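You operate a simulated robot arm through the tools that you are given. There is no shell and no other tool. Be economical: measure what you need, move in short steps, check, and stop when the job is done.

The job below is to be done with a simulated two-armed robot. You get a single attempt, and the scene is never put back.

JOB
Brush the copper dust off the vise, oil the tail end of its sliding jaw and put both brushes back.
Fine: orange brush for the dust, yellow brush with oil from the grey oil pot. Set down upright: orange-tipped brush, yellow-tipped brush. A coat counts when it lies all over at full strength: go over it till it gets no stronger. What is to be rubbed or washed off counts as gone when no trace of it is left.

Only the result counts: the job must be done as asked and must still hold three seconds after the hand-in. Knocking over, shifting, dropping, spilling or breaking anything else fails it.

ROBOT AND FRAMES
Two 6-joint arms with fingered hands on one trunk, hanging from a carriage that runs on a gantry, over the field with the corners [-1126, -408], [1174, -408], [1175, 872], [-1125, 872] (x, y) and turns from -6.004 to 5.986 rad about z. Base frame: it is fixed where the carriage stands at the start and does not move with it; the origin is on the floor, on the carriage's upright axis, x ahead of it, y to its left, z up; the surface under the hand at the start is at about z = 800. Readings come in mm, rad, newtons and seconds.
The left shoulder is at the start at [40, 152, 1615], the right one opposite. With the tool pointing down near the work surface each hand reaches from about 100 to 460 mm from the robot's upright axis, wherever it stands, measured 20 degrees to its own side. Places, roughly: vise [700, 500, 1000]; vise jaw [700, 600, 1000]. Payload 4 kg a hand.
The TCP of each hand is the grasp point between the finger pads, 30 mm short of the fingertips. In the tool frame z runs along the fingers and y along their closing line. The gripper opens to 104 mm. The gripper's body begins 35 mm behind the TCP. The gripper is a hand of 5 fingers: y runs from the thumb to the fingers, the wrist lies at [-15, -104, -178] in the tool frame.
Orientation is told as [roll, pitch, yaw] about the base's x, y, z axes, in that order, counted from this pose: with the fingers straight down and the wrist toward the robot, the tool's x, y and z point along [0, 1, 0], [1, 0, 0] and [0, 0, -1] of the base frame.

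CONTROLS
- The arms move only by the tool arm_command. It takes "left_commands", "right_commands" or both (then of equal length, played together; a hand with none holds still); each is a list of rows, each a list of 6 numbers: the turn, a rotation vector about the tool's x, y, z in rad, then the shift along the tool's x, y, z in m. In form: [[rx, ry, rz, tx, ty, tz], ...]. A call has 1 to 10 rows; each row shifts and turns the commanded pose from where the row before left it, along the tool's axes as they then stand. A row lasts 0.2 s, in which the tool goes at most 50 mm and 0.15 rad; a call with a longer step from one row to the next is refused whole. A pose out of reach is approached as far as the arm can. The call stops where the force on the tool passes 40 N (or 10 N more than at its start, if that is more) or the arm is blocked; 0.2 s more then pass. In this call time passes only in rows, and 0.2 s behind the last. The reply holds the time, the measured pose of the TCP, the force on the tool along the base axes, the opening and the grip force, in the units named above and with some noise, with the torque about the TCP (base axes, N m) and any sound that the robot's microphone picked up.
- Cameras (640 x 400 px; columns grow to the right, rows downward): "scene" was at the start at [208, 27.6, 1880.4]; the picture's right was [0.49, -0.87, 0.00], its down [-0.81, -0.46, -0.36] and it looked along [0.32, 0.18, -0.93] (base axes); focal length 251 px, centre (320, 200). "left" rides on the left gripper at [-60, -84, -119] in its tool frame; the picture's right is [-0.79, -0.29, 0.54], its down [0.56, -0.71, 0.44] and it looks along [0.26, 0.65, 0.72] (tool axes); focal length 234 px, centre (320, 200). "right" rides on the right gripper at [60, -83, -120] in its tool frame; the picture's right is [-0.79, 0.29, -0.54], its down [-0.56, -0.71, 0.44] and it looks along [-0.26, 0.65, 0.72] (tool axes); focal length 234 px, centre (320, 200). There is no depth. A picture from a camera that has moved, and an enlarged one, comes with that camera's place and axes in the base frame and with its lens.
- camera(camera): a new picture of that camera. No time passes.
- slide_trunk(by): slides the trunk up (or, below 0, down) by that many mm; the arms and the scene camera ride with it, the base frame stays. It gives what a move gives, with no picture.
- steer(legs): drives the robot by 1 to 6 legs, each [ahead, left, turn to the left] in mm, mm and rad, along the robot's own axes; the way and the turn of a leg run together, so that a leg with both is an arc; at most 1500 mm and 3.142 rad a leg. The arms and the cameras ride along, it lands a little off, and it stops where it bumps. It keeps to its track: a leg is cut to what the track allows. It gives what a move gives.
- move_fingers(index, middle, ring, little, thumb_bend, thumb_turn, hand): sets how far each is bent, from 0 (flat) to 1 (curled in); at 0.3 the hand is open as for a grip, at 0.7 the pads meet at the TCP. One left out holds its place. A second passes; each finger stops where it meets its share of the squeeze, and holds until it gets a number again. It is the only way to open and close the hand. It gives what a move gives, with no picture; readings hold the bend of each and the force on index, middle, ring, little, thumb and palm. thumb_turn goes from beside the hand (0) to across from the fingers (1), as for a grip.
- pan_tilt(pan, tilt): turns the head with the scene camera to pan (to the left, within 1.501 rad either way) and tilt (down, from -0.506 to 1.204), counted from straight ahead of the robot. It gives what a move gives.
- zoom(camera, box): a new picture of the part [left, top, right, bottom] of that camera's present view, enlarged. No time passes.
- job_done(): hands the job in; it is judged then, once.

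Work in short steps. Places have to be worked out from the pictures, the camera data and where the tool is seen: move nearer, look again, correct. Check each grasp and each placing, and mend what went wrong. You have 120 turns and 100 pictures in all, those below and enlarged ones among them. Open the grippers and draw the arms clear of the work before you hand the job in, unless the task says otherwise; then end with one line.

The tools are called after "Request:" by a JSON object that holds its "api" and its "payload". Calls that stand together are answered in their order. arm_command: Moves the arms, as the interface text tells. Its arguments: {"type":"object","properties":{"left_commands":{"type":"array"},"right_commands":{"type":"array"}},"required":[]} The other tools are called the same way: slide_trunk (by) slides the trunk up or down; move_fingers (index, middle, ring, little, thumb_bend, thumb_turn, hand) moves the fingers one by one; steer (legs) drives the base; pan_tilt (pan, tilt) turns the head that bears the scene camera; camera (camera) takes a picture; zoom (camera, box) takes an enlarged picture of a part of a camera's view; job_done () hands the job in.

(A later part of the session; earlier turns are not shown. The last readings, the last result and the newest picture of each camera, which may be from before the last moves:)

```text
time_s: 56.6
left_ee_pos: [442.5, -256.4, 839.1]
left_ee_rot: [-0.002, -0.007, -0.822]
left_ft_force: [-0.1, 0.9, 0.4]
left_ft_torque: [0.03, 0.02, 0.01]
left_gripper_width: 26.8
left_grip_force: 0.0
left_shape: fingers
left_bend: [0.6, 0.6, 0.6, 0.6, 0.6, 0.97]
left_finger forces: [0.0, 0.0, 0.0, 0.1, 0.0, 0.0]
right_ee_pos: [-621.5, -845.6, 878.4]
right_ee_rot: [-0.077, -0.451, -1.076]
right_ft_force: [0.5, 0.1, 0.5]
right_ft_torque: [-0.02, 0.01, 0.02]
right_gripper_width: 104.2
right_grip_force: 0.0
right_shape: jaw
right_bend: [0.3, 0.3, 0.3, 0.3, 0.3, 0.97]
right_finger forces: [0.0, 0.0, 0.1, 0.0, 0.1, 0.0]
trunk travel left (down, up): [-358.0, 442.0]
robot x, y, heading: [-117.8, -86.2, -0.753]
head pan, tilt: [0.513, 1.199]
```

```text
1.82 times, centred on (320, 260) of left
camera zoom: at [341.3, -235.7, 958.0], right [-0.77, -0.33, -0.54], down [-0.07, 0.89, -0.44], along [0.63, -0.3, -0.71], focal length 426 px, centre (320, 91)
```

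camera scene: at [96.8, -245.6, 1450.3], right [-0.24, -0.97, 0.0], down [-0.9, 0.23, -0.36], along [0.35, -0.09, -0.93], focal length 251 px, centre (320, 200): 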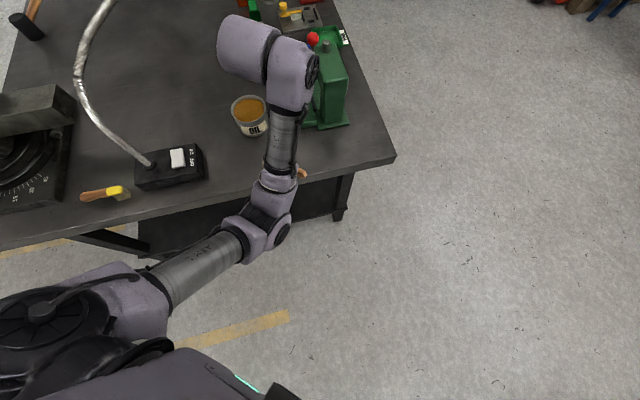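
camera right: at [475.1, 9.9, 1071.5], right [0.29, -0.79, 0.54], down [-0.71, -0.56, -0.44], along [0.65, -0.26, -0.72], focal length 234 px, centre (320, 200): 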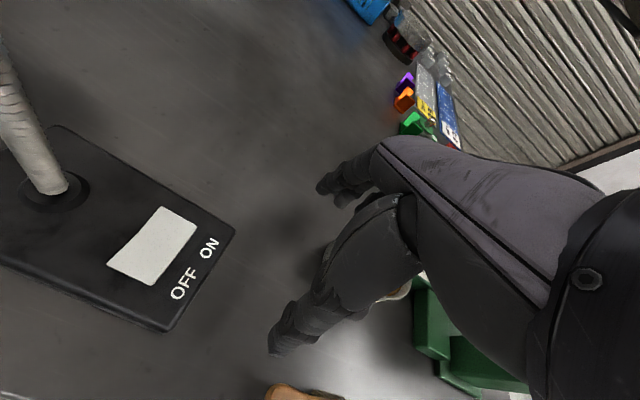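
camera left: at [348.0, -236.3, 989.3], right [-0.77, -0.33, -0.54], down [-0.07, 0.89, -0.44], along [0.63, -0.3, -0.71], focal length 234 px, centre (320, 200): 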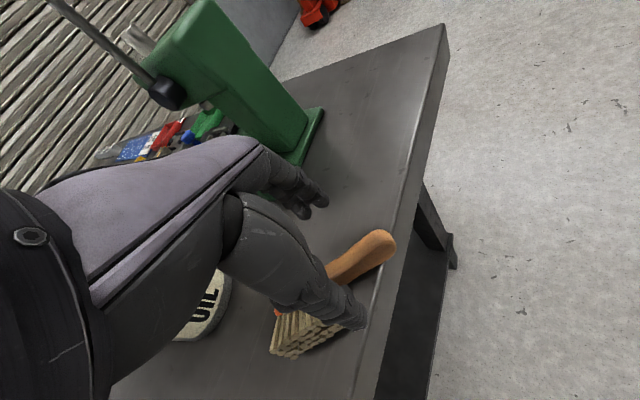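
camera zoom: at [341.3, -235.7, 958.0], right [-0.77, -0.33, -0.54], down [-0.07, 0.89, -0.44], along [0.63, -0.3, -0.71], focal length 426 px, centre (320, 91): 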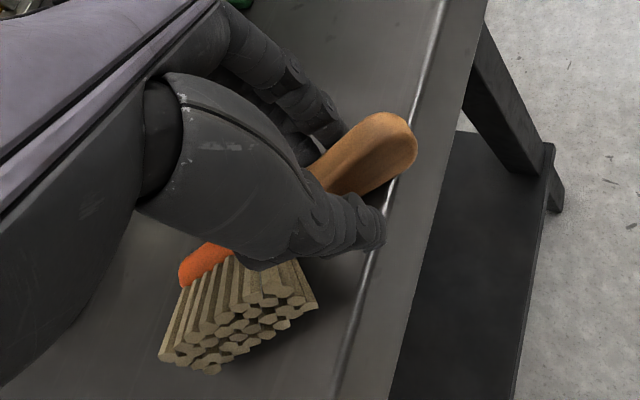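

Well placed. I lower 5 mm more (tips have risen with bending) and close to 0.68.

Request:
{"api": "arm_command", "payload": {"left_commands": [[0, 0, 0, 0, 0, 0.005]]}}

Request:
{"api": "move_fingers", "payload": {"hand": "left", "index": 0.68, "middle": 0.68, "ring": 0.68, "little": 0.68, "thumb_bend": 0.68}}

Request:
{"api": "arm_command", "payload": {"left_commands": [[0, 0, 0, 0, 0, -0.01], [0, 0, 0, 0, 0, -0.02], [0, 0, 0, 0, 0, -0.04]]}}

Request:
{"api": "camera", "payload": {"camera": "left"}}

```text
time_s: 57.0
left_ee_pos: [441.1, -256.6, 835.1]
left_ee_rot: [0.0, -0.006, -0.822]
left_ft_force: [0.6, -0.3, 0.1]
left_ft_torque: [0.01, 0.0, 0.0]
left_gripper_width: 26.5
left_grip_force: 0.0
left_shape: fingers
left_bend: [0.6, 0.6, 0.6, 0.6, 0.6, 0.97]
left_finger forces: [0.0, 0.2, 0.0, 0.0, 0.0, 0.0]
right_ee_pos: [-619.7, -845.7, 877.5]
right_ee_rot: [-0.078, -0.451, -1.075]
right_ft_force: [0.1, 0.6, 0.6]
right_ft_torque: [0.0, -0.01, 0.01]
right_gripper_width: 104.0
right_grip_force: 0.1
right_shape: jaw
right_bend: [0.3, 0.3, 0.3, 0.3, 0.3, 0.97]
right_finger forces: [0.0, 0.0, 0.0, 0.0, 0.0, 0.1]
trunk travel left (down, up): [-358.0, 442.0]
robot x, y, heading: [-117.2, -79.5, -0.76]
head pan, tilt: [0.513, 1.199]
```

```text
time_s: 58.0
left_ee_pos: [441.9, -255.7, 833.8]
left_ee_rot: [-0.002, -0.008, -0.822]
left_ft_force: [0.8, -0.2, 0.5]
left_ft_torque: [0.01, 0.03, 0.01]
left_gripper_width: 13.3
left_grip_force: 2.9
left_shape: fingers
left_bend: [0.66, 0.67, 0.67, 0.68, 0.65, 0.97]
left_finger forces: [1.6, 1.2, 0.3, 0.0, 2.9, 0.0]
right_ee_pos: [-619.9, -845.2, 877.9]
right_ee_rot: [-0.077, -0.452, -1.075]
right_ft_force: [-0.5, 0.6, 0.2]
right_ft_torque: [-0.01, 0.0, -0.05]
right_gripper_width: 104.0
right_grip_force: 0.1
right_shape: jaw
right_bend: [0.3, 0.3, 0.3, 0.3, 0.3, 0.97]
right_finger forces: [0.0, 0.0, 0.0, 0.1, 0.0, 0.0]
trunk travel left (down, up): [-358.0, 442.0]
robot x, y, heading: [-118.6, -79.5, -0.757]
head pan, tilt: [0.513, 1.199]
```

```text
time_s: 58.8
left_ee_pos: [442.3, -257.4, 903.6]
left_ee_rot: [-0.001, -0.005, -0.821]
left_ft_force: [0.6, -1.0, -0.6]
left_ft_torque: [0.02, 0.02, 0.02]
left_gripper_width: 12.8
left_grip_force: 2.6
left_shape: fingers
left_bend: [0.66, 0.67, 0.68, 0.68, 0.65, 0.97]
left_finger forces: [2.0, 0.8, 0.1, 0.0, 2.6, 0.1]
right_ee_pos: [-619.8, -847.2, 877.2]
right_ee_rot: [-0.077, -0.454, -1.077]
right_ft_force: [-0.6, -0.1, 0.2]
right_ft_torque: [0.0, 0.03, 0.0]
right_gripper_width: 103.9
right_grip_force: 0.0
right_shape: jaw
right_bend: [0.3, 0.3, 0.3, 0.3, 0.3, 0.97]
right_finger forces: [0.0, 0.1, 0.0, 0.0, 0.0, 0.0]
trunk travel left (down, up): [-358.0, 442.0]
robot x, y, heading: [-115.7, -81.6, -0.759]
head pan, tilt: [0.513, 1.199]
```

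```text
56 pictures are left
camera left: at [340.8, -236.3, 1022.9], right [-0.77, -0.33, -0.54], down [-0.07, 0.89, -0.44], along [0.63, -0.3, -0.71], focal length 234 px, centre (320, 200)
```

left: 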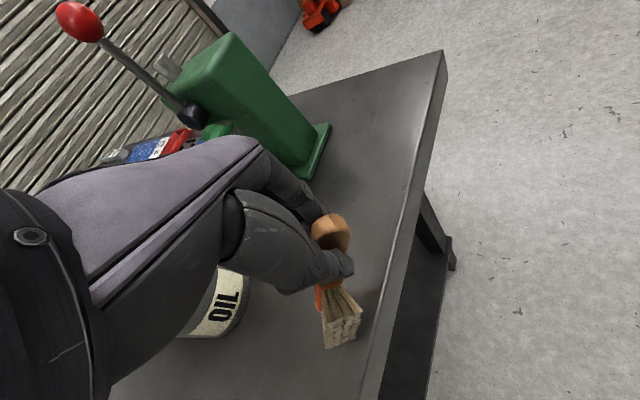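

The brush pivoted: head hangs down, bristles facing the thumb side — pitching the fingers forward will bring bristles down. I firm the grip and pitch.

Request:
{"api": "move_fingers", "payload": {"hand": "left", "index": 0.72, "middle": 0.72, "ring": 0.72, "little": 0.72, "thumb_bend": 0.72}}

Request:
{"api": "arm_command", "payload": {"left_commands": [[0, 0, 0, 0, 0.02, -0.04], [0, 0, 0, 0, 0.03, -0.03], [-0.14, 0, 0, 0, 0, 0], [-0.14, 0, 0, 0, 0, 0], [-0.14, 0, 0, 0, 0, 0], [-0.14, 0, 0, 0, 0, 0], [-0.14, 0, 0, 0, 0, 0], [-0.14, 0, 0, 0, 0, 0], [-0.14, 0, 0, 0, 0, 0], [-0.14, 0, 0, 0, 0, 0]]}}

Request:
{"api": "camera", "payload": {"camera": "left"}}

Request:
{"api": "camera", "payload": {"camera": "scene"}}

```text
time_s: 59.8
left_ee_pos: [441.4, -256.3, 902.2]
left_ee_rot: [-0.002, -0.007, -0.823]
left_ft_force: [-0.1, 0.0, 0.0]
left_ft_torque: [0.01, 0.0, 0.01]
left_gripper_width: 11.5
left_grip_force: 8.4
left_shape: fingers
left_bend: [0.71, 0.71, 0.72, 0.72, 0.65, 0.96]
left_finger forces: [5.7, 2.3, 0.0, 0.0, 7.8, 0.1]
right_ee_pos: [-620.0, -846.1, 877.9]
right_ee_rot: [-0.078, -0.451, -1.075]
right_ft_force: [0.5, 0.3, -0.2]
right_ft_torque: [0.01, -0.05, -0.01]
right_gripper_width: 103.8
right_grip_force: 0.0
right_shape: jaw
right_bend: [0.3, 0.3, 0.3, 0.3, 0.3, 0.97]
right_finger forces: [0.1, 0.0, 0.0, 0.0, 0.0, 0.0]
trunk travel left (down, up): [-358.0, 442.0]
robot x, y, heading: [-115.1, -79.3, -0.76]
head pan, tilt: [0.513, 1.199]
```

```text
time_s: 62.0
left_ee_pos: [473.1, -293.1, 972.9]
left_ee_rot: [-0.003, -1.126, -0.818]
left_ft_force: [0.3, -1.0, -1.2]
left_ft_torque: [0.0, 0.03, 0.0]
left_gripper_width: 11.7
left_grip_force: 7.8
left_shape: fingers
left_bend: [0.71, 0.71, 0.72, 0.72, 0.65, 0.95]
left_finger forces: [5.6, 1.9, 0.0, 0.1, 8.4, 0.0]
right_ee_pos: [-621.1, -845.6, 877.8]
right_ee_rot: [-0.076, -0.452, -1.077]
right_ft_force: [-0.1, -0.4, 0.0]
right_ft_torque: [0.0, -0.01, 0.0]
right_gripper_width: 104.2
right_grip_force: 0.1
right_shape: jaw
right_bend: [0.3, 0.3, 0.3, 0.3, 0.3, 0.97]
right_finger forces: [0.0, 0.1, 0.0, 0.0, 0.0, 0.0]
trunk travel left (down, up): [-358.0, 442.0]
robot x, y, heading: [-116.4, -81.3, -0.759]
head pan, tilt: [0.513, 1.199]
```

```text
55 pictures are left
camera left: at [332.8, -229.2, 949.6], right [-0.33, -0.81, -0.49], down [0.47, 0.31, -0.83], along [0.82, -0.5, 0.28], focal length 234 px, centre (320, 200)
```

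left: 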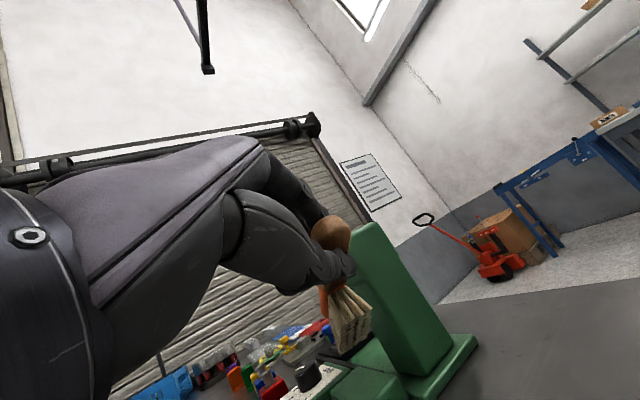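

```text
54 pictures are left
camera scene: at [53.2, -204.4, 1450.3], right [-0.24, -0.97, 0.0], down [-0.9, 0.23, -0.36], along [0.35, -0.09, -0.93], focal length 251 px, centre (320, 200)
```

scene: 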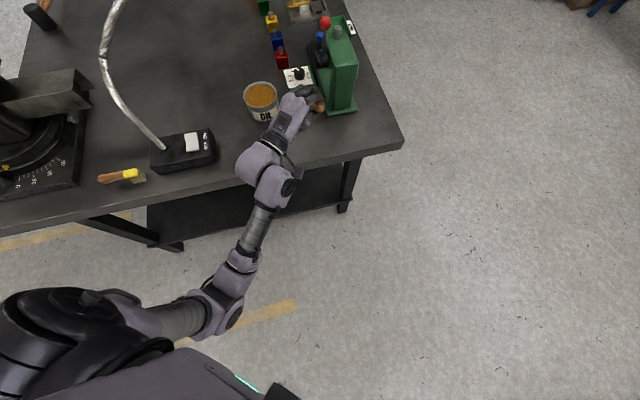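

Pitch −1.13 is reached freely; the brush is held in line with the fingers, bristles down — a useful hold for brushing. I enlarge to check its pose.

Request:
{"api": "zoom", "payload": {"camera": "left", "box": [260, 190, 420, 370]}}

Request:
{"api": "zoom", "payload": {"camera": "scene", "box": [240, 60, 360, 160]}}

```text
2.22 times, centred on (340, 280) of left
camera zoom: at [332.8, -229.2, 949.6], right [-0.33, -0.81, -0.49], down [0.47, 0.31, -0.83], along [0.82, -0.5, 0.28], focal length 520 px, centre (276, 22)
```

zoom: 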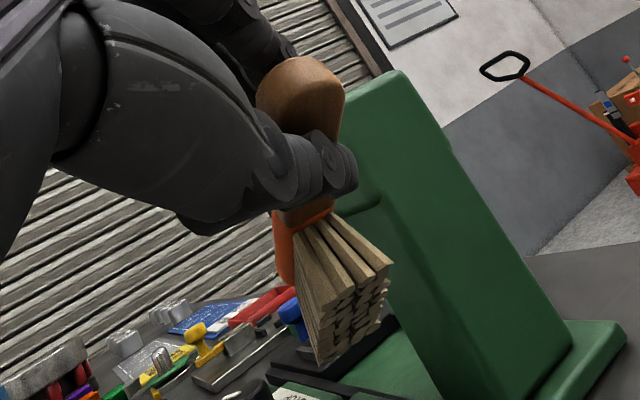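

```text
4.00 times, centred on (300, 110) of scene
camera zoom: at [53.2, -204.4, 1450.3], right [-0.24, -0.97, 0.0], down [-0.9, 0.23, -0.36], along [0.35, -0.09, -0.93], focal length 1006 px, centre (400, 560)
```

zoom: 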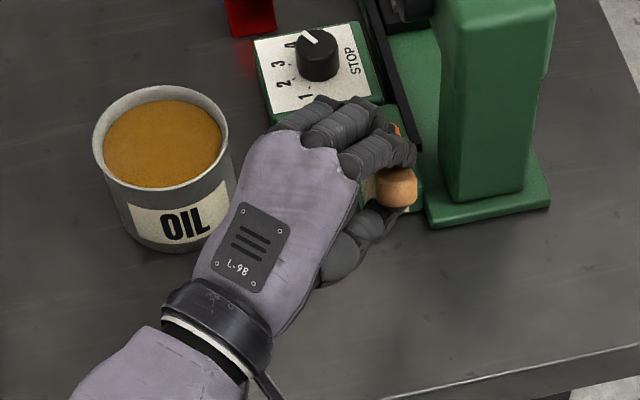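

Triangulated: brush points along +x relative, about 26° nose-down, handle end at tool (−16,4,1), head end about tool (44,−4,101). I'll brush with this hold: raise, back off, turn to heading 0 and go to the vise in stages.

Request:
{"api": "arm_command", "payload": {"left_commands": [[0, 0, 0, 0, 0.0406, -0.0194], [0, 0, 0, 0, 0.0406, -0.0194], [0, 0, 0, 0, 0.0406, -0.0194], [0, 0, 0, 0, 0.0406, -0.0194]]}}

Request:
{"api": "steer", "payload": {"legs": [[-160, 0, 0], [0, 0, 0.76], [0, 126, 0]]}}

Request:
{"api": "camera", "payload": {"camera": "left"}}

Request:
{"api": "camera", "payload": {"camera": "scene"}}

```text
time_s: 63.0
left_ee_pos: [474.6, -294.5, 1154.0]
left_ee_rot: [-0.001, -1.126, -0.819]
left_ft_force: [0.2, -0.3, -1.5]
left_ft_torque: [0.03, 0.08, -0.01]
left_gripper_width: 11.6
left_grip_force: 8.2
left_shape: fingers
left_bend: [0.71, 0.71, 0.72, 0.72, 0.65, 0.95]
left_finger forces: [5.6, 1.9, 0.1, 0.1, 8.2, 0.0]
right_ee_pos: [-620.1, -846.8, 877.9]
right_ee_rot: [-0.076, -0.454, -1.076]
right_ft_force: [-0.1, 0.7, -0.3]
right_ft_torque: [-0.01, 0.01, 0.01]
right_gripper_width: 104.1
right_grip_force: 0.1
right_shape: jaw
right_bend: [0.3, 0.3, 0.3, 0.3, 0.3, 0.97]
right_finger forces: [0.0, 0.0, 0.0, 0.0, 0.0, 0.0]
trunk travel left (down, up): [-358.0, 442.0]
robot x, y, heading: [-116.8, -78.6, -0.76]
head pan, tilt: [0.513, 1.199]
```

```text
time_s: 67.3
left_ee_pos: [340.3, 408.6, 1155.0]
left_ee_rot: [-0.003, -1.125, -0.056]
left_ft_force: [-0.1, 0.6, -1.5]
left_ft_torque: [0.03, 0.02, 0.01]
left_gripper_width: 11.6
left_grip_force: 7.8
left_shape: fingers
left_bend: [0.71, 0.71, 0.72, 0.72, 0.65, 0.95]
left_finger forces: [5.5, 1.8, 0.0, 0.0, 8.0, 0.0]
right_ee_pos: [-69.1, -745.3, 877.8]
right_ee_rot: [-0.075, -0.452, -0.311]
right_ft_force: [-0.3, -0.5, 0.2]
right_ft_torque: [-0.05, -0.03, -0.02]
right_gripper_width: 103.9
right_grip_force: 0.0
right_shape: jaw
right_bend: [0.3, 0.3, 0.3, 0.3, 0.3, 0.97]
right_finger forces: [0.0, 0.0, 0.0, 0.0, 0.0, 0.0]
trunk travel left (down, up): [-358.0, 442.0]
robot x, y, heading: [-231.7, 155.6, 0.009]
head pan, tilt: [0.513, 1.199]
```

```text
51 pictures are left
camera left: at [194.0, 358.6, 1130.3], right [0.32, -0.81, -0.49], down [0.12, 0.55, -0.83], along [0.94, 0.2, 0.27], focal length 234 px, centre (320, 200)
```

left: 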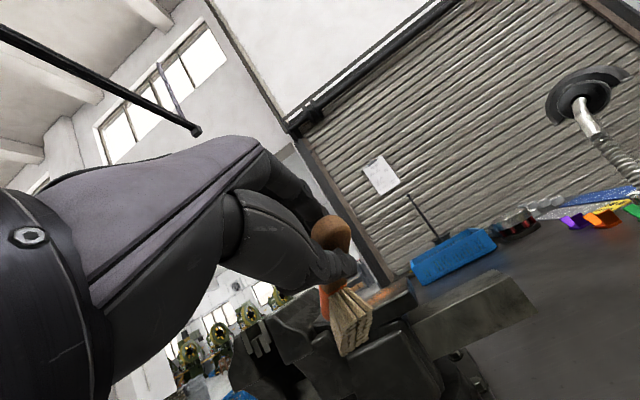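

```text
50 pictures are left
camera scene: at [-25.5, 184.5, 1450.4], right [0.5, -0.87, 0.0], down [-0.81, -0.46, -0.36], along [0.32, 0.18, -0.93], focal length 251 px, centre (320, 200)
```

scene: 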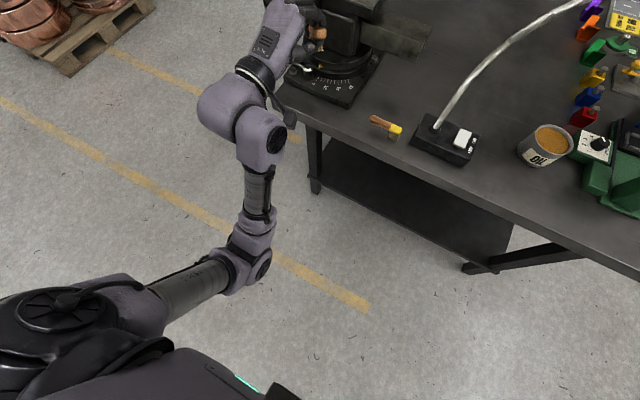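

Clear path to the vise. I drive ahead 250 mm with bristles ~40 mm above the anvil and aim the head camera at it.

Request:
{"api": "steer", "payload": {"legs": [[240, 0, 0]]}}

Request:
{"api": "pan_tilt", "payload": {"pan": 0.5, "tilt": 0.75}}

Request:
{"api": "zoom", "payload": {"camera": "scene", "box": [220, 80, 460, 260]}}

Request:
{"api": "zoom", "payload": {"camera": "left", "box": [240, 180, 480, 380]}}

```text
time_s: 69.1
left_ee_pos: [578.8, 408.4, 1154.0]
left_ee_rot: [-0.003, -1.126, -0.058]
left_ft_force: [0.4, -0.2, -0.7]
left_ft_torque: [0.02, 0.06, -0.01]
left_gripper_width: 11.7
left_grip_force: 7.7
left_shape: fingers
left_bend: [0.71, 0.71, 0.72, 0.72, 0.65, 0.95]
left_finger forces: [5.5, 1.8, 0.0, 0.1, 8.1, 0.0]
right_ee_pos: [165.8, -746.5, 876.8]
right_ee_rot: [-0.076, -0.452, -0.314]
right_ft_force: [0.7, -0.6, 0.3]
right_ft_torque: [0.03, 0.03, 0.03]
right_gripper_width: 104.0
right_grip_force: 0.1
right_shape: jaw
right_bend: [0.3, 0.3, 0.3, 0.3, 0.3, 0.97]
right_finger forces: [0.0, 0.0, 0.0, 0.0, 0.0, 0.0]
trunk travel left (down, up): [-358.0, 442.0]
robot x, y, heading: [5.9, 155.8, 0.001]
head pan, tilt: [0.513, 1.199]
```

```text
time_s: 70.0
left_ee_pos: [578.5, 408.9, 1154.4]
left_ee_rot: [-0.001, -1.126, -0.059]
left_ft_force: [0.1, 0.3, -1.2]
left_ft_torque: [-0.01, 0.02, -0.01]
left_gripper_width: 11.4
left_grip_force: 7.9
left_shape: fingers
left_bend: [0.71, 0.71, 0.72, 0.72, 0.65, 0.95]
left_finger forces: [5.5, 1.8, 0.0, 0.0, 8.2, 0.0]
right_ee_pos: [165.1, -745.7, 877.6]
right_ee_rot: [-0.078, -0.453, -0.316]
right_ft_force: [-0.1, 0.3, -0.5]
right_ft_torque: [0.02, 0.01, 0.04]
right_gripper_width: 103.7
right_grip_force: 0.0
right_shape: jaw
right_bend: [0.3, 0.3, 0.3, 0.3, 0.3, 0.97]
right_finger forces: [0.0, 0.0, 0.1, 0.1, 0.0, 0.1]
trunk travel left (down, up): [-358.0, 442.0]
robot x, y, heading: [3.6, 155.7, 0.002]
head pan, tilt: [0.499, 0.75]
```

```text
2.22 times, centred on (340, 170) of scene
camera zoom: at [235.4, 196.5, 1482.0], right [0.48, -0.88, 0.0], down [-0.6, -0.33, -0.73], along [0.64, 0.35, -0.68], focal length 559 px, centre (276, 267)
```

zoom: 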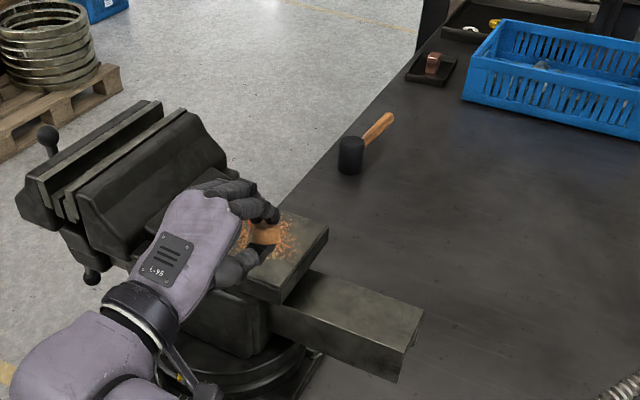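

```text
2.00 times, centred on (360, 280) of left
camera zoom: at [431.5, 357.5, 1130.2], right [0.32, -0.81, -0.49], down [0.12, 0.55, -0.83], along [0.94, 0.2, 0.27], focal length 468 px, centre (240, 40)
```

zoom: 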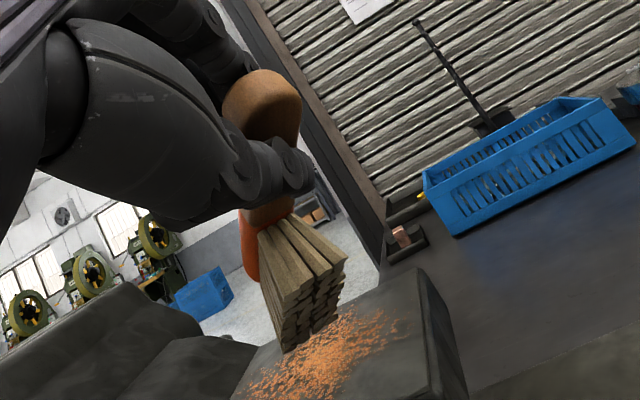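

Bristles hang right above the dust. I lower in small steps and watch the force.

Request:
{"api": "arm_command", "payload": {"left_commands": [[0, 0, 0, 0, -0.0072, 0.0034], [0, 0, 0, 0, -0.0072, 0.0034], [0, 0, 0, 0, -0.0054, 0.0026]]}}

Request:
{"api": "zoom", "payload": {"camera": "left", "box": [240, 180, 480, 380]}}

```text
time_s: 70.8
left_ee_pos: [577.6, 408.7, 1129.8]
left_ee_rot: [-0.003, -1.126, -0.056]
left_ft_force: [-0.3, 0.2, -0.2]
left_ft_torque: [-0.02, 0.08, -0.05]
left_gripper_width: 11.4
left_grip_force: 7.7
left_shape: fingers
left_bend: [0.71, 0.71, 0.72, 0.72, 0.65, 0.95]
left_finger forces: [5.5, 1.7, 0.0, 0.0, 8.3, 0.0]
right_ee_pos: [164.9, -746.2, 877.8]
right_ee_rot: [-0.076, -0.452, -0.317]
right_ft_force: [-0.2, 0.7, 0.7]
right_ft_torque: [0.01, 0.0, -0.01]
right_gripper_width: 104.0
right_grip_force: 0.1
right_shape: jaw
right_bend: [0.3, 0.3, 0.3, 0.3, 0.3, 0.97]
right_finger forces: [0.1, 0.0, 0.0, 0.1, 0.0, 0.0]
trunk travel left (down, up): [-358.0, 442.0]
robot x, y, heading: [1.9, 156.3, 0.002]
head pan, tilt: [0.499, 0.75]
```

```text
2.00 times, centred on (360, 280) of left
camera zoom: at [431.6, 357.2, 1107.9], right [0.32, -0.81, -0.49], down [0.12, 0.55, -0.83], along [0.94, 0.2, 0.27], focal length 468 px, centre (240, 40)
```

zoom: 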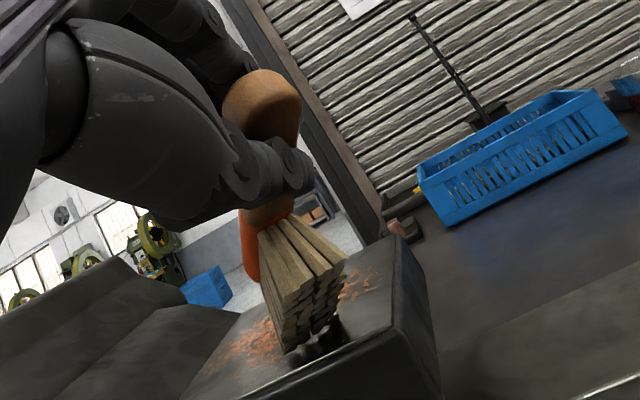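

Nearly touching. I lower a few mm more until contact shows.

Request:
{"api": "arm_command", "payload": {"left_commands": [[0, 0, 0, 0, -0.0036, 0.0017], [0, 0, 0, 0, -0.0036, 0.0017]]}}

Request:
{"api": "zoom", "payload": {"camera": "left", "box": [280, 260, 440, 380]}}

```text
time_s: 71.4
left_ee_pos: [579.4, 408.0, 1122.6]
left_ee_rot: [-0.004, -1.129, -0.058]
left_ft_force: [-0.5, -0.7, 0.6]
left_ft_torque: [0.0, -0.03, -0.01]
left_gripper_width: 11.6
left_grip_force: 8.4
left_shape: fingers
left_bend: [0.71, 0.71, 0.72, 0.72, 0.65, 0.96]
left_finger forces: [5.7, 2.7, 0.0, 0.1, 8.2, 0.0]
right_ee_pos: [164.6, -746.5, 877.5]
right_ee_rot: [-0.077, -0.451, -0.315]
right_ft_force: [1.3, -0.4, 0.8]
right_ft_torque: [0.01, 0.0, 0.02]
right_gripper_width: 103.9
right_grip_force: 0.0
right_shape: jaw
right_bend: [0.3, 0.3, 0.3, 0.3, 0.3, 0.97]
right_finger forces: [0.1, 0.0, 0.0, 0.0, 0.0, 0.0]
trunk travel left (down, up): [-358.0, 442.0]
robot x, y, heading: [2.9, 155.4, -0.002]
head pan, tilt: [0.499, 0.75]
```

```text
3.33 times, centred on (360, 320) of left
camera zoom: at [431.7, 357.4, 1100.3], right [0.32, -0.81, -0.49], down [0.12, 0.55, -0.83], along [0.94, 0.2, 0.28], focal length 781 px, centre (187, -200)
```

zoom: 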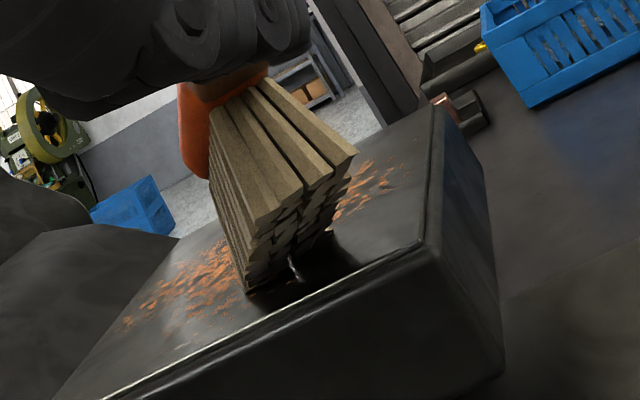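

Contact with dust being removed beneath the bristles. I sweep forward/back in lines 15 mm apart toward −y first.

Request:
{"api": "arm_command", "payload": {"left_commands": [[0, 0, 0, 0.0027, 0.0206, 0.0432], [0, 0, 0, 0.001, 0.0073, 0.0153], [0, 0, 0, -0.015, 0.0004, 0.0008], [0, 0, 0, -0.0027, -0.0206, -0.0432], [0, 0, 0, -0.0027, -0.0206, -0.0432], [0, 0, 0, -0.015, 0.0004, 0.0008], [0, 0, 0, 0.0027, 0.0206, 0.0432], [0, 0, 0, 0.0027, 0.0206, 0.0432], [0, 0, 0, -0.012, 0.0004, 0.0006], [0, 0, 0, -0.0027, -0.0206, -0.0432]]}}

Request:
{"api": "zoom", "payload": {"camera": "left", "box": [240, 200, 480, 400]}}

```text
time_s: 73.6
left_ee_pos: [593.0, 368.5, 1130.5]
left_ee_rot: [0.024, -1.136, -0.078]
left_ft_force: [0.4, -1.0, 0.2]
left_ft_torque: [-0.04, 0.09, -0.01]
left_gripper_width: 11.8
left_grip_force: 7.6
left_shape: fingers
left_bend: [0.71, 0.71, 0.72, 0.72, 0.65, 0.95]
left_finger forces: [5.5, 1.8, 0.0, 0.0, 8.3, 0.0]
right_ee_pos: [162.9, -744.8, 877.5]
right_ee_rot: [-0.079, -0.45, -0.318]
right_ft_force: [-0.4, 0.4, -0.2]
right_ft_torque: [0.0, 0.02, 0.04]
right_gripper_width: 104.0
right_grip_force: 0.1
right_shape: jaw
right_bend: [0.3, 0.3, 0.3, 0.3, 0.3, 0.97]
right_finger forces: [0.1, 0.0, 0.0, 0.0, 0.1, 0.0]
trunk travel left (down, up): [-358.0, 442.0]
robot x, y, heading: [2.6, 156.4, 0.003]
head pan, tilt: [0.499, 0.75]
```

```text
2.00 times, centred on (360, 300) of left
camera zoom: at [447.8, 317.1, 1104.3], right [0.33, -0.8, -0.5], down [0.13, 0.56, -0.82], along [0.94, 0.2, 0.29], focal length 468 px, centre (240, 0)
```

zoom: 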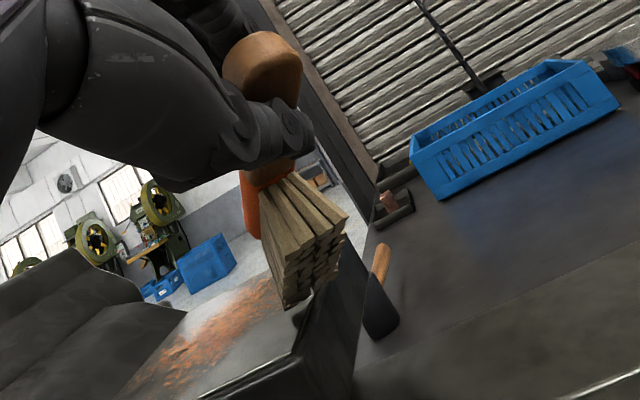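

The arm hit its inner side limit and lifted. I shift the robot 90 mm to the right and move the hand back left over the dust.

Request:
{"api": "arm_command", "payload": {"left_commands": [[0, -0.024, 0, 0.01, 0.018, -0.0086]]}}

Request:
{"api": "steer", "payload": {"legs": [[0, -90, 0]]}}

Request:
{"api": "arm_command", "payload": {"left_commands": [[0, 0, 0, 0.045, -0.001, -0.002], [0, 0, 0, 0.045, -0.001, -0.002], [0, 0, 0, 0.03, -0.001, -0.002]]}}

Request:
{"api": "zoom", "payload": {"camera": "left", "box": [240, 200, 480, 400]}}

```text
time_s: 74.0
left_ee_pos: [593.8, 377.1, 1142.8]
left_ee_rot: [-0.029, -1.124, -0.055]
left_ft_force: [0.7, 0.3, -1.1]
left_ft_torque: [-0.02, 0.06, 0.0]
left_gripper_width: 11.6
left_grip_force: 7.7
left_shape: fingers
left_bend: [0.71, 0.71, 0.72, 0.72, 0.65, 0.95]
left_finger forces: [5.5, 1.8, 0.1, 0.1, 8.1, 0.0]
right_ee_pos: [166.1, -743.7, 877.4]
right_ee_rot: [-0.076, -0.452, -0.316]
right_ft_force: [0.0, 0.7, -0.2]
right_ft_torque: [-0.01, 0.03, -0.03]
right_gripper_width: 104.3
right_grip_force: 0.0
right_shape: jaw
right_bend: [0.3, 0.3, 0.3, 0.3, 0.3, 0.97]
right_finger forces: [0.0, 0.1, 0.2, 0.0, 0.0, 0.0]
trunk travel left (down, up): [-358.0, 442.0]
robot x, y, heading: [0.6, 152.0, 0.0]
head pan, tilt: [0.499, 0.75]
```

```text
time_s: 75.1
left_ee_pos: [594.8, 287.7, 1143.3]
left_ee_rot: [-0.028, -1.127, -0.056]
left_ft_force: [-0.1, -0.4, -0.2]
left_ft_torque: [-0.04, 0.03, 0.03]
left_gripper_width: 11.9
left_grip_force: 7.7
left_shape: fingers
left_bend: [0.71, 0.71, 0.72, 0.72, 0.65, 0.95]
left_finger forces: [5.5, 1.9, 0.0, 0.0, 8.1, 0.0]
right_ee_pos: [166.0, -835.4, 878.1]
right_ee_rot: [-0.079, -0.45, -0.315]
right_ft_force: [0.1, 0.5, 0.9]
right_ft_torque: [0.0, 0.0, 0.02]
right_gripper_width: 103.7
right_grip_force: 0.1
right_shape: jaw
right_bend: [0.3, 0.3, 0.3, 0.3, 0.3, 0.97]
right_finger forces: [0.0, 0.0, 0.0, 0.0, 0.1, 0.0]
trunk travel left (down, up): [-358.0, 442.0]
robot x, y, heading: [1.3, 69.3, 0.005]
head pan, tilt: [0.499, 0.75]
```

```text
time_s: 75.9
left_ee_pos: [597.3, 410.2, 1143.4]
left_ee_rot: [-0.029, -1.124, -0.057]
left_ft_force: [-1.0, 0.1, -1.4]
left_ft_torque: [-0.03, 0.05, -0.03]
left_gripper_width: 12.0
left_grip_force: 7.3
left_shape: fingers
left_bend: [0.71, 0.71, 0.72, 0.72, 0.65, 0.95]
left_finger forces: [5.4, 1.8, 0.1, 0.0, 8.1, 0.0]
right_ee_pos: [165.8, -832.5, 876.1]
right_ee_rot: [-0.076, -0.453, -0.315]
right_ft_force: [0.5, 0.3, 0.6]
right_ft_torque: [0.01, 0.02, -0.05]
right_gripper_width: 103.9
right_grip_force: 0.1
right_shape: jaw
right_bend: [0.3, 0.3, 0.3, 0.3, 0.3, 0.97]
right_finger forces: [0.1, 0.0, 0.0, 0.0, 0.0, 0.1]
trunk travel left (down, up): [-358.0, 442.0]
robot x, y, heading: [4.2, 65.4, 0.003]
head pan, tilt: [0.499, 0.75]
```

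```text
2.00 times, centred on (360, 300) of left
camera zoom: at [448.7, 362.3, 1119.8], right [0.3, -0.82, -0.48], down [0.13, 0.54, -0.83], along [0.94, 0.18, 0.27], focal length 468 px, centre (240, 0)
```

zoom: 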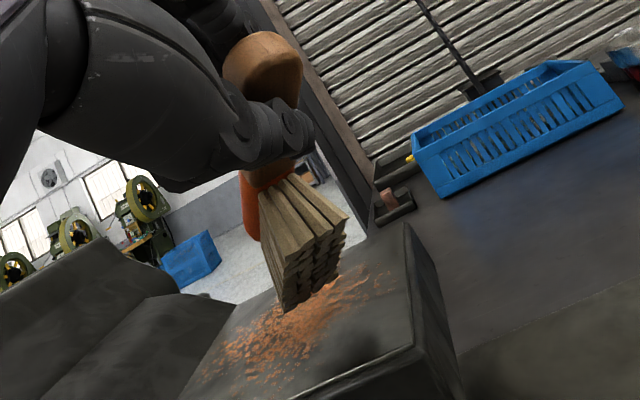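

Dust lies at about x 640–730, y 410–515, z≈1040; bristle tips sit at TCP+(≈45,32,−82). I press lightly and sweep lines stepping toward +y.

Request:
{"api": "arm_command", "payload": {"left_commands": [[0, 0, 0, 0, -0.0205, 0.0098], [0, 0, 0, 0.0027, 0.0206, 0.0432], [0, 0, 0, 0.0027, 0.0206, 0.0432], [0, 0, 0, 0.014, -0.0003, -0.0007], [0, 0, 0, -0.0027, -0.0206, -0.0432], [0, 0, 0, -0.0027, -0.0206, -0.0432], [0, 0, 0, 0.014, -0.0003, -0.0007], [0, 0, 0, 0.0027, 0.0206, 0.0432], [0, 0, 0, 0.0027, 0.0206, 0.0432], [0, 0, 0, 0.014, -0.0003, -0.0007]]}}

Request:
{"api": "arm_command", "payload": {"left_commands": [[0, 0, 0, -0.0027, -0.0206, -0.0432], [0, 0, 0, -0.0027, -0.0206, -0.0432], [0, 0, 0, 0.014, -0.0003, -0.0007], [0, 0, 0, 0.0027, 0.0206, 0.0432], [0, 0, 0, 0.0027, 0.0206, 0.0432], [0, 0, 0, 0.014, -0.0003, -0.0007], [0, 0, 0, -0.0027, -0.0206, -0.0432], [0, 0, 0, -0.0027, -0.0206, -0.0432]]}}

Request:
{"api": "zoom", "payload": {"camera": "left", "box": [240, 200, 480, 400]}}

Request:
{"api": "zoom", "payload": {"camera": "scene", "box": [220, 80, 460, 260]}}

```text
time_s: 78.1
left_ee_pos: [693.9, 450.4, 1117.6]
left_ee_rot: [-0.023, -1.124, -0.059]
left_ft_force: [0.1, -1.1, -0.1]
left_ft_torque: [0.02, 0.02, -0.04]
left_gripper_width: 11.8
left_grip_force: 7.8
left_shape: fingers
left_bend: [0.71, 0.71, 0.72, 0.72, 0.65, 0.96]
left_finger forces: [5.2, 2.4, 0.0, 0.1, 7.8, 0.0]
right_ee_pos: [166.4, -833.6, 877.8]
right_ee_rot: [-0.077, -0.451, -0.313]
right_ft_force: [-1.0, 0.6, 0.2]
right_ft_torque: [0.0, 0.01, 0.0]
right_gripper_width: 104.0
right_grip_force: 0.0
right_shape: jaw
right_bend: [0.3, 0.3, 0.3, 0.3, 0.3, 0.97]
right_finger forces: [0.1, 0.0, 0.1, 0.0, 0.0, 0.0]
trunk travel left (down, up): [-358.0, 442.0]
robot x, y, heading: [3.6, 68.0, -0.001]
head pan, tilt: [0.499, 0.75]
```

```text
time_s: 79.9
left_ee_pos: [597.6, 480.2, 1118.2]
left_ee_rot: [-0.022, -1.124, -0.06]
left_ft_force: [0.5, -0.3, 0.9]
left_ft_torque: [0.02, -0.11, -0.05]
left_gripper_width: 11.8
left_grip_force: 8.6
left_shape: fingers
left_bend: [0.71, 0.71, 0.72, 0.72, 0.65, 0.96]
left_finger forces: [5.7, 3.6, 0.1, 0.1, 8.4, 0.0]
right_ee_pos: [165.2, -831.7, 877.7]
right_ee_rot: [-0.077, -0.45, -0.316]
right_ft_force: [-0.5, 0.2, -1.2]
right_ft_torque: [0.04, 0.01, 0.01]
right_gripper_width: 103.8
right_grip_force: 0.0
right_shape: jaw
right_bend: [0.3, 0.3, 0.3, 0.3, 0.3, 0.97]
right_finger forces: [0.0, 0.1, 0.0, 0.0, 0.0, 0.0]
trunk travel left (down, up): [-358.0, 442.0]
robot x, y, heading: [4.4, 70.6, 0.002]
head pan, tilt: [0.499, 0.75]
```

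```text
2.00 times, centred on (360, 300) of left
camera zoom: at [449.9, 431.1, 1095.1], right [0.3, -0.82, -0.49], down [0.13, 0.54, -0.83], along [0.94, 0.18, 0.27], focal length 468 px, centre (240, 0)
```

zoom: 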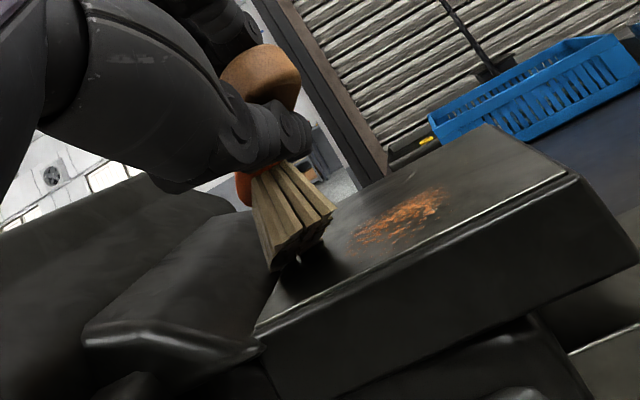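

```text
2.22 times, centred on (340, 170) of scene
camera zoom: at [234.9, 109.0, 1481.9], right [0.48, -0.88, 0.0], down [-0.6, -0.33, -0.73], along [0.64, 0.35, -0.68], focal length 559 px, centre (276, 267)
```

zoom: 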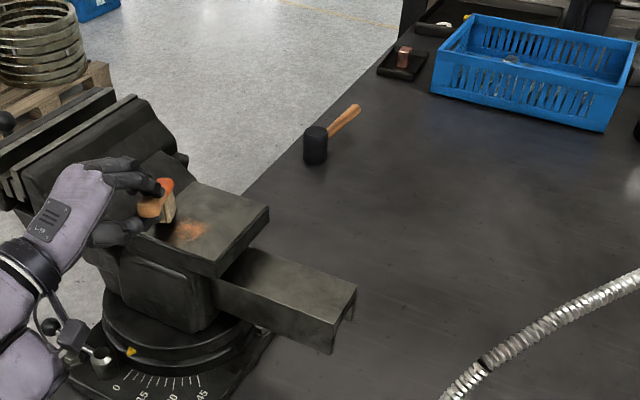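

Most dust is gone; a remnant lies at about x 645–675, y 440–482. I sweep that area with closer lines.

Request:
{"api": "arm_command", "payload": {"left_commands": [[0, 0, 0, -0.0014, -0.0122, -0.0219], [0, 0, 0, -0.012, 0.0003, 0.0006], [0, 0, 0, 0.0027, 0.0211, 0.0441], [0, 0, 0, -0.01, 0.0003, 0.0005], [0, 0, 0, -0.0027, -0.0211, -0.0441], [0, 0, 0, -0.01, 0.0003, 0.0005], [0, 0, 0, 0.0027, 0.0211, 0.0441], [0, 0, 0, -0.01, 0.0003, 0.0005], [0, 0, 0, -0.0027, -0.0211, -0.0441], [0, 0, 0, -0.01, 0.0003, 0.0005]]}}

Request:
{"api": "arm_command", "payload": {"left_commands": [[0, 0, 0, 0.0027, 0.0211, 0.0441], [0, 0, 0, -0.01, 0.0003, 0.0005], [0, 0, 0, -0.0027, -0.0211, -0.0441], [0, 0, 0, 0, 0.036, -0.0172], [0, 0, 0, -0.0014, 0.02, -0.04]]}}

Request:
{"api": "zoom", "payload": {"camera": "left", "box": [240, 200, 480, 400]}}

Request:
{"api": "zoom", "payload": {"camera": "scene", "box": [220, 110, 380, 230]}}

```text
time_s: 82.1
left_ee_pos: [574.2, 425.7, 1117.3]
left_ee_rot: [-0.029, -1.128, -0.054]
left_ft_force: [-0.1, 0.6, 0.7]
left_ft_torque: [0.11, -0.06, 0.07]
left_gripper_width: 11.9
left_grip_force: 9.3
left_shape: fingers
left_bend: [0.71, 0.72, 0.72, 0.72, 0.65, 0.96]
left_finger forces: [4.5, 4.8, 0.1, 0.1, 8.7, 0.0]
right_ee_pos: [169.2, -835.6, 880.1]
right_ee_rot: [-0.078, -0.455, -0.315]
right_ft_force: [0.5, 0.1, 0.6]
right_ft_torque: [0.07, 0.03, 0.04]
right_gripper_width: 104.1
right_grip_force: 0.1
right_shape: jaw
right_bend: [0.3, 0.3, 0.3, 0.3, 0.3, 0.97]
right_finger forces: [0.1, 0.0, 0.1, 0.0, 0.0, 0.0]
trunk travel left (down, up): [-358.0, 442.0]
robot x, y, heading: [4.1, 69.1, -0.002]
head pan, tilt: [0.499, 0.75]
```

```text
time_s: 83.3
left_ee_pos: [543.3, 420.5, 1193.1]
left_ee_rot: [-0.022, -1.122, -0.059]
left_ft_force: [-0.5, -0.5, -1.1]
left_ft_torque: [-0.05, 0.07, -0.02]
left_gripper_width: 11.9
left_grip_force: 7.4
left_shape: fingers
left_bend: [0.71, 0.71, 0.72, 0.72, 0.66, 0.95]
left_finger forces: [5.4, 1.8, 0.0, 0.0, 8.1, 0.1]
right_ee_pos: [162.9, -831.5, 875.4]
right_ee_rot: [-0.075, -0.45, -0.317]
right_ft_force: [-0.8, 0.3, -1.6]
right_ft_torque: [0.0, -0.03, -0.06]
right_gripper_width: 104.2
right_grip_force: 0.1
right_shape: jaw
right_bend: [0.3, 0.3, 0.3, 0.3, 0.3, 0.97]
right_finger forces: [0.0, 0.1, 0.1, 0.0, 0.0, 0.0]
trunk travel left (down, up): [-358.0, 442.0]
robot x, y, heading: [3.0, 64.2, 0.006]
head pan, tilt: [0.499, 0.75]
```

```text
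2.00 times, centred on (360, 300) of left
camera zoom: at [395.3, 371.8, 1170.3], right [0.3, -0.82, -0.49], down [0.13, 0.54, -0.83], along [0.95, 0.18, 0.27], focal length 468 px, centre (240, 0)
```

zoom: 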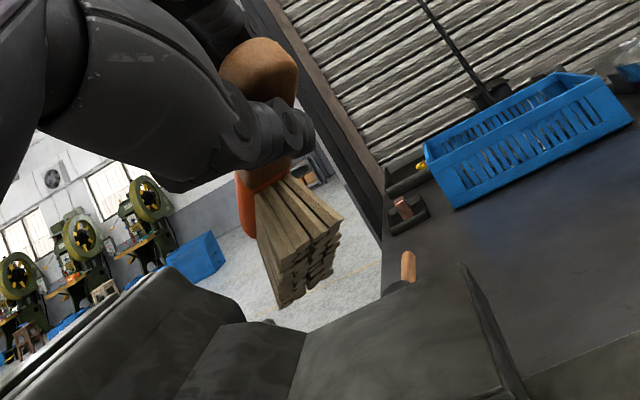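

```text
3.33 times, centred on (300, 170) of scene
camera zoom: at [234.3, 109.6, 1481.7], right [0.48, -0.88, 0.0], down [-0.6, -0.33, -0.73], along [0.64, 0.35, -0.68], focal length 838 px, centre (387, 300)
```

zoom: 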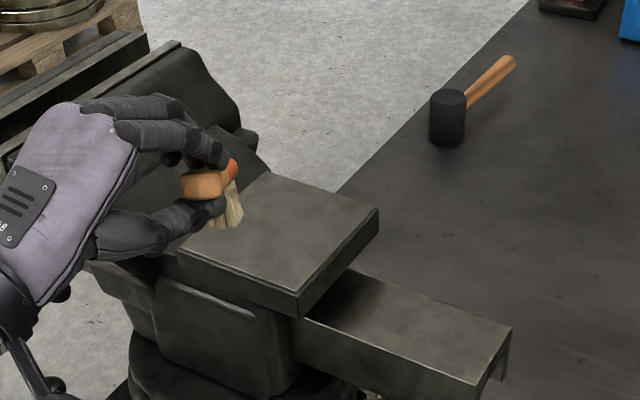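

The anvil looks clean. Now I return the orange brush: back off, shift right and turn as before so that the brush comes over its old place.

Request:
{"api": "steer", "payload": {"legs": [[-200, 0, 0], [0, -80, 0], [0, 0, -0.76]]}}

Request:
{"api": "arm_command", "payload": {"left_commands": [[0, 0, 0, 0, -0.042, 0.02], [0, 0, 0, 0, -0.042, 0.02], [0, 0, 0, 0, -0.042, 0.02], [0, 0, 0, 0, -0.042, 0.02], [0, 0, 0, 0, -0.042, 0.02], [-0.12, 0, 0, 0, 0, 0], [-0.12, 0, 0, 0, 0, 0], [-0.12, 0, 0, 0, 0, 0]]}}

Request:
{"api": "camera", "payload": {"camera": "left"}}

Request:
{"api": "camera", "payload": {"camera": "scene"}}

```text
time_s: 87.5
left_ee_pos: [437.9, -142.1, 1193.1]
left_ee_rot: [-0.027, -1.126, -0.833]
left_ft_force: [-0.1, 0.1, -1.5]
left_ft_torque: [-0.01, 0.07, 0.0]
left_gripper_width: 11.7
left_grip_force: 7.0
left_shape: fingers
left_bend: [0.71, 0.71, 0.72, 0.72, 0.66, 0.95]
left_finger forces: [5.2, 1.6, 0.1, 0.0, 7.9, 0.0]
right_ee_pos: [-710.5, -769.3, 877.7]
right_ee_rot: [-0.077, -0.453, -1.092]
right_ft_force: [-0.4, -0.8, -0.1]
right_ft_torque: [-0.03, -0.02, -0.01]
right_gripper_width: 104.0
right_grip_force: 0.1
right_shape: jaw
right_bend: [0.3, 0.3, 0.3, 0.3, 0.3, 0.97]
right_finger forces: [0.0, 0.0, 0.1, 0.0, 0.0, 0.1]
trunk travel left (down, up): [-358.0, 442.0]
robot x, y, heading: [-194.0, -12.7, -0.778]
head pan, tilt: [0.499, 0.75]
```

```text
time_s: 89.3
left_ee_pos: [418.3, -160.1, 957.0]
left_ee_rot: [0.008, -1.371, -0.915]
left_ft_force: [0.9, -0.1, -1.2]
left_ft_torque: [0.02, 0.05, -0.02]
left_gripper_width: 11.8
left_grip_force: 7.5
left_shape: fingers
left_bend: [0.71, 0.71, 0.72, 0.72, 0.66, 0.95]
left_finger forces: [5.5, 1.9, 0.1, 0.0, 8.3, 0.0]
left hand out of reach, approached as far as the arm can: row 4, 5, 6, 7
right_ee_pos: [-709.8, -768.1, 876.6]
right_ee_rot: [-0.076, -0.454, -1.09]
right_ft_force: [0.0, 0.8, -0.1]
right_ft_torque: [-0.03, -0.02, 0.02]
right_gripper_width: 104.0
right_grip_force: 0.0
right_shape: jaw
right_bend: [0.3, 0.3, 0.3, 0.3, 0.3, 0.97]
right_finger forces: [0.0, 0.0, 0.0, 0.0, 0.0, 0.0]
trunk travel left (down, up): [-358.0, 442.0]
robot x, y, heading: [-193.9, -10.2, -0.774]
head pan, tilt: [0.499, 0.75]
```

```text
39 pictures are left
camera left: at [287.8, -91.1, 899.2], right [-0.33, -0.86, -0.39], down [0.62, 0.12, -0.78], along [0.71, -0.5, 0.49], focal length 234 px, centre (320, 200)
```

left: 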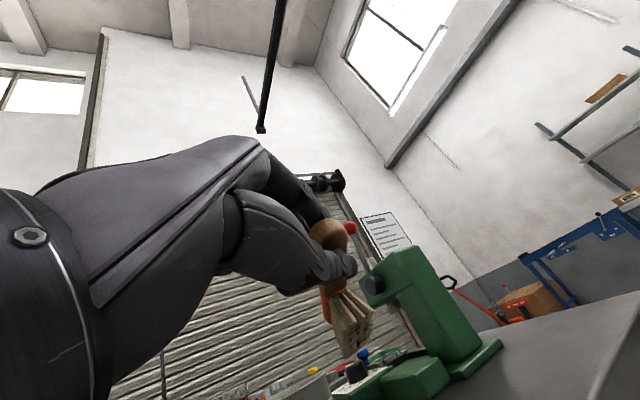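

```text
38 pictures are left
camera scene: at [-0.3, -146.6, 1482.1], right [-0.27, -0.96, 0.0], down [-0.66, 0.19, -0.73], along [0.7, -0.2, -0.68], focal length 251 px, centre (320, 200)
```

scene: 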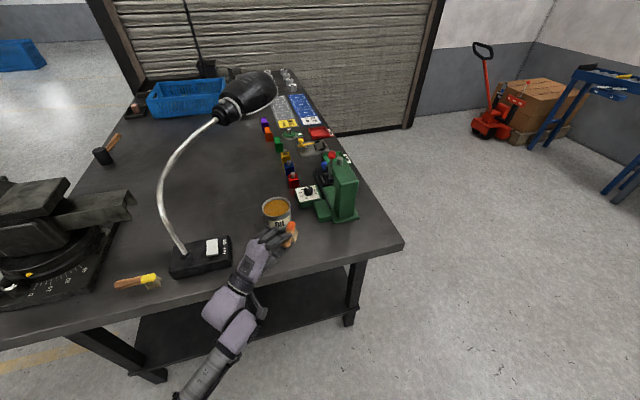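

Position now (418,-160,957), pitch −1.37. I shift so the brush centre is over its old place (486,-157) and lower to just above contact.

Request:
{"api": "arm_command", "payload": {"left_commands": [[0, 0, 0, 0.0413, -0.0022, -0.0108], [0, 0, 0, 0, -0.0377, 0.0077], [0, 0, 0, 0, -0.0377, 0.0077]]}}

Request:
{"api": "camera", "payload": {"camera": "left"}}

```text
time_s: 90.1
left_ee_pos: [441.5, -126.1, 880.2]
left_ee_rot: [0.011, -1.372, -0.92]
left_ft_force: [-0.4, 0.0, -1.0]
left_ft_torque: [0.07, 0.08, -0.02]
left_gripper_width: 11.7
left_grip_force: 8.0
left_shape: fingers
left_bend: [0.71, 0.71, 0.72, 0.72, 0.66, 0.95]
left_finger forces: [5.5, 1.9, 0.0, 0.0, 8.4, 0.0]
right_ee_pos: [-709.9, -768.3, 876.7]
right_ee_rot: [-0.076, -0.453, -1.093]
right_ft_force: [0.8, 0.1, -0.2]
right_ft_torque: [-0.03, 0.03, -0.02]
right_gripper_width: 103.8
right_grip_force: 0.0
right_shape: jaw
right_bend: [0.3, 0.3, 0.3, 0.3, 0.3, 0.97]
right_finger forces: [0.0, 0.0, 0.0, 0.0, 0.1, 0.0]
trunk travel left (down, up): [-358.0, 442.0]
robot x, y, heading: [-190.7, -10.5, -0.776]
head pan, tilt: [0.499, 0.75]
```

```text
37 pictures are left
camera left: at [312.1, -57.4, 822.3], right [-0.33, -0.86, -0.39], down [0.62, 0.12, -0.78], along [0.71, -0.5, 0.49], focal length 234 px, centre (320, 200)
```

left: 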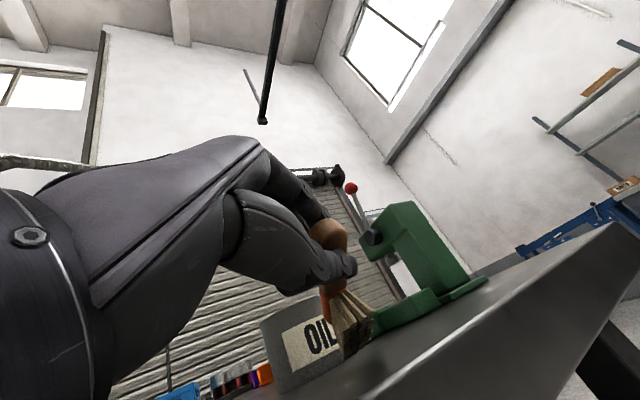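

I lower further to contact and press lightly so that the bristles level out.

Request:
{"api": "arm_command", "payload": {"left_commands": [[0, 0, 0, 0, -0.0069, 0.0014], [0, 0, 0, 0, -0.0069, 0.0014], [0, 0, 0, 0, -0.0059, 0.0012], [0, 0, 0, 0, -0.0059, 0.0012]]}}

Request:
{"api": "zoom", "payload": {"camera": "left", "box": [260, 190, 440, 370]}}

```text
time_s: 91.1
left_ee_pos: [442.3, -125.5, 853.2]
left_ee_rot: [0.004, -1.37, -0.914]
left_ft_force: [-0.8, 0.7, 1.7]
left_ft_torque: [-0.06, -0.17, 0.02]
left_gripper_width: 11.7
left_grip_force: 9.2
left_shape: fingers
left_bend: [0.71, 0.72, 0.72, 0.72, 0.65, 0.97]
left_finger forces: [4.6, 5.3, 0.0, 0.0, 8.6, 0.1]
right_ee_pos: [-710.2, -769.0, 878.8]
right_ee_rot: [-0.078, -0.452, -1.09]
right_ft_force: [-0.6, 0.1, 0.3]
right_ft_torque: [-0.02, 0.0, 0.02]
right_gripper_width: 104.1
right_grip_force: 0.0
right_shape: jaw
right_bend: [0.3, 0.3, 0.3, 0.3, 0.3, 0.97]
right_finger forces: [0.0, 0.0, 0.1, 0.0, 0.0, 0.0]
trunk travel left (down, up): [-358.0, 442.0]
robot x, y, heading: [-193.4, -14.3, -0.772]
head pan, tilt: [0.499, 0.75]
```

```text
2.22 times, centred on (350, 280) of left
camera zoom: at [312.8, -57.3, 796.0], right [-0.33, -0.86, -0.39], down [0.62, 0.12, -0.78], along [0.71, -0.5, 0.49], focal length 520 px, centre (253, 22)
```

zoom: 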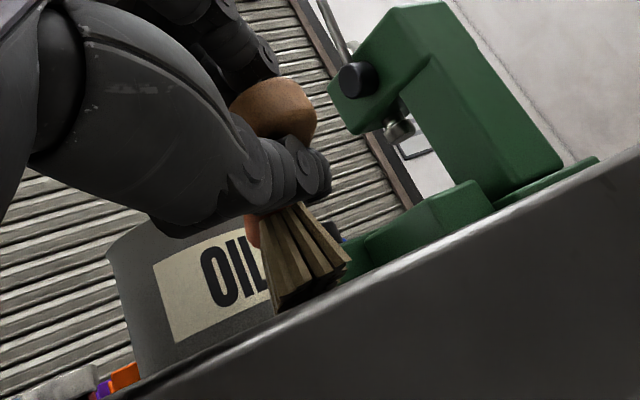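

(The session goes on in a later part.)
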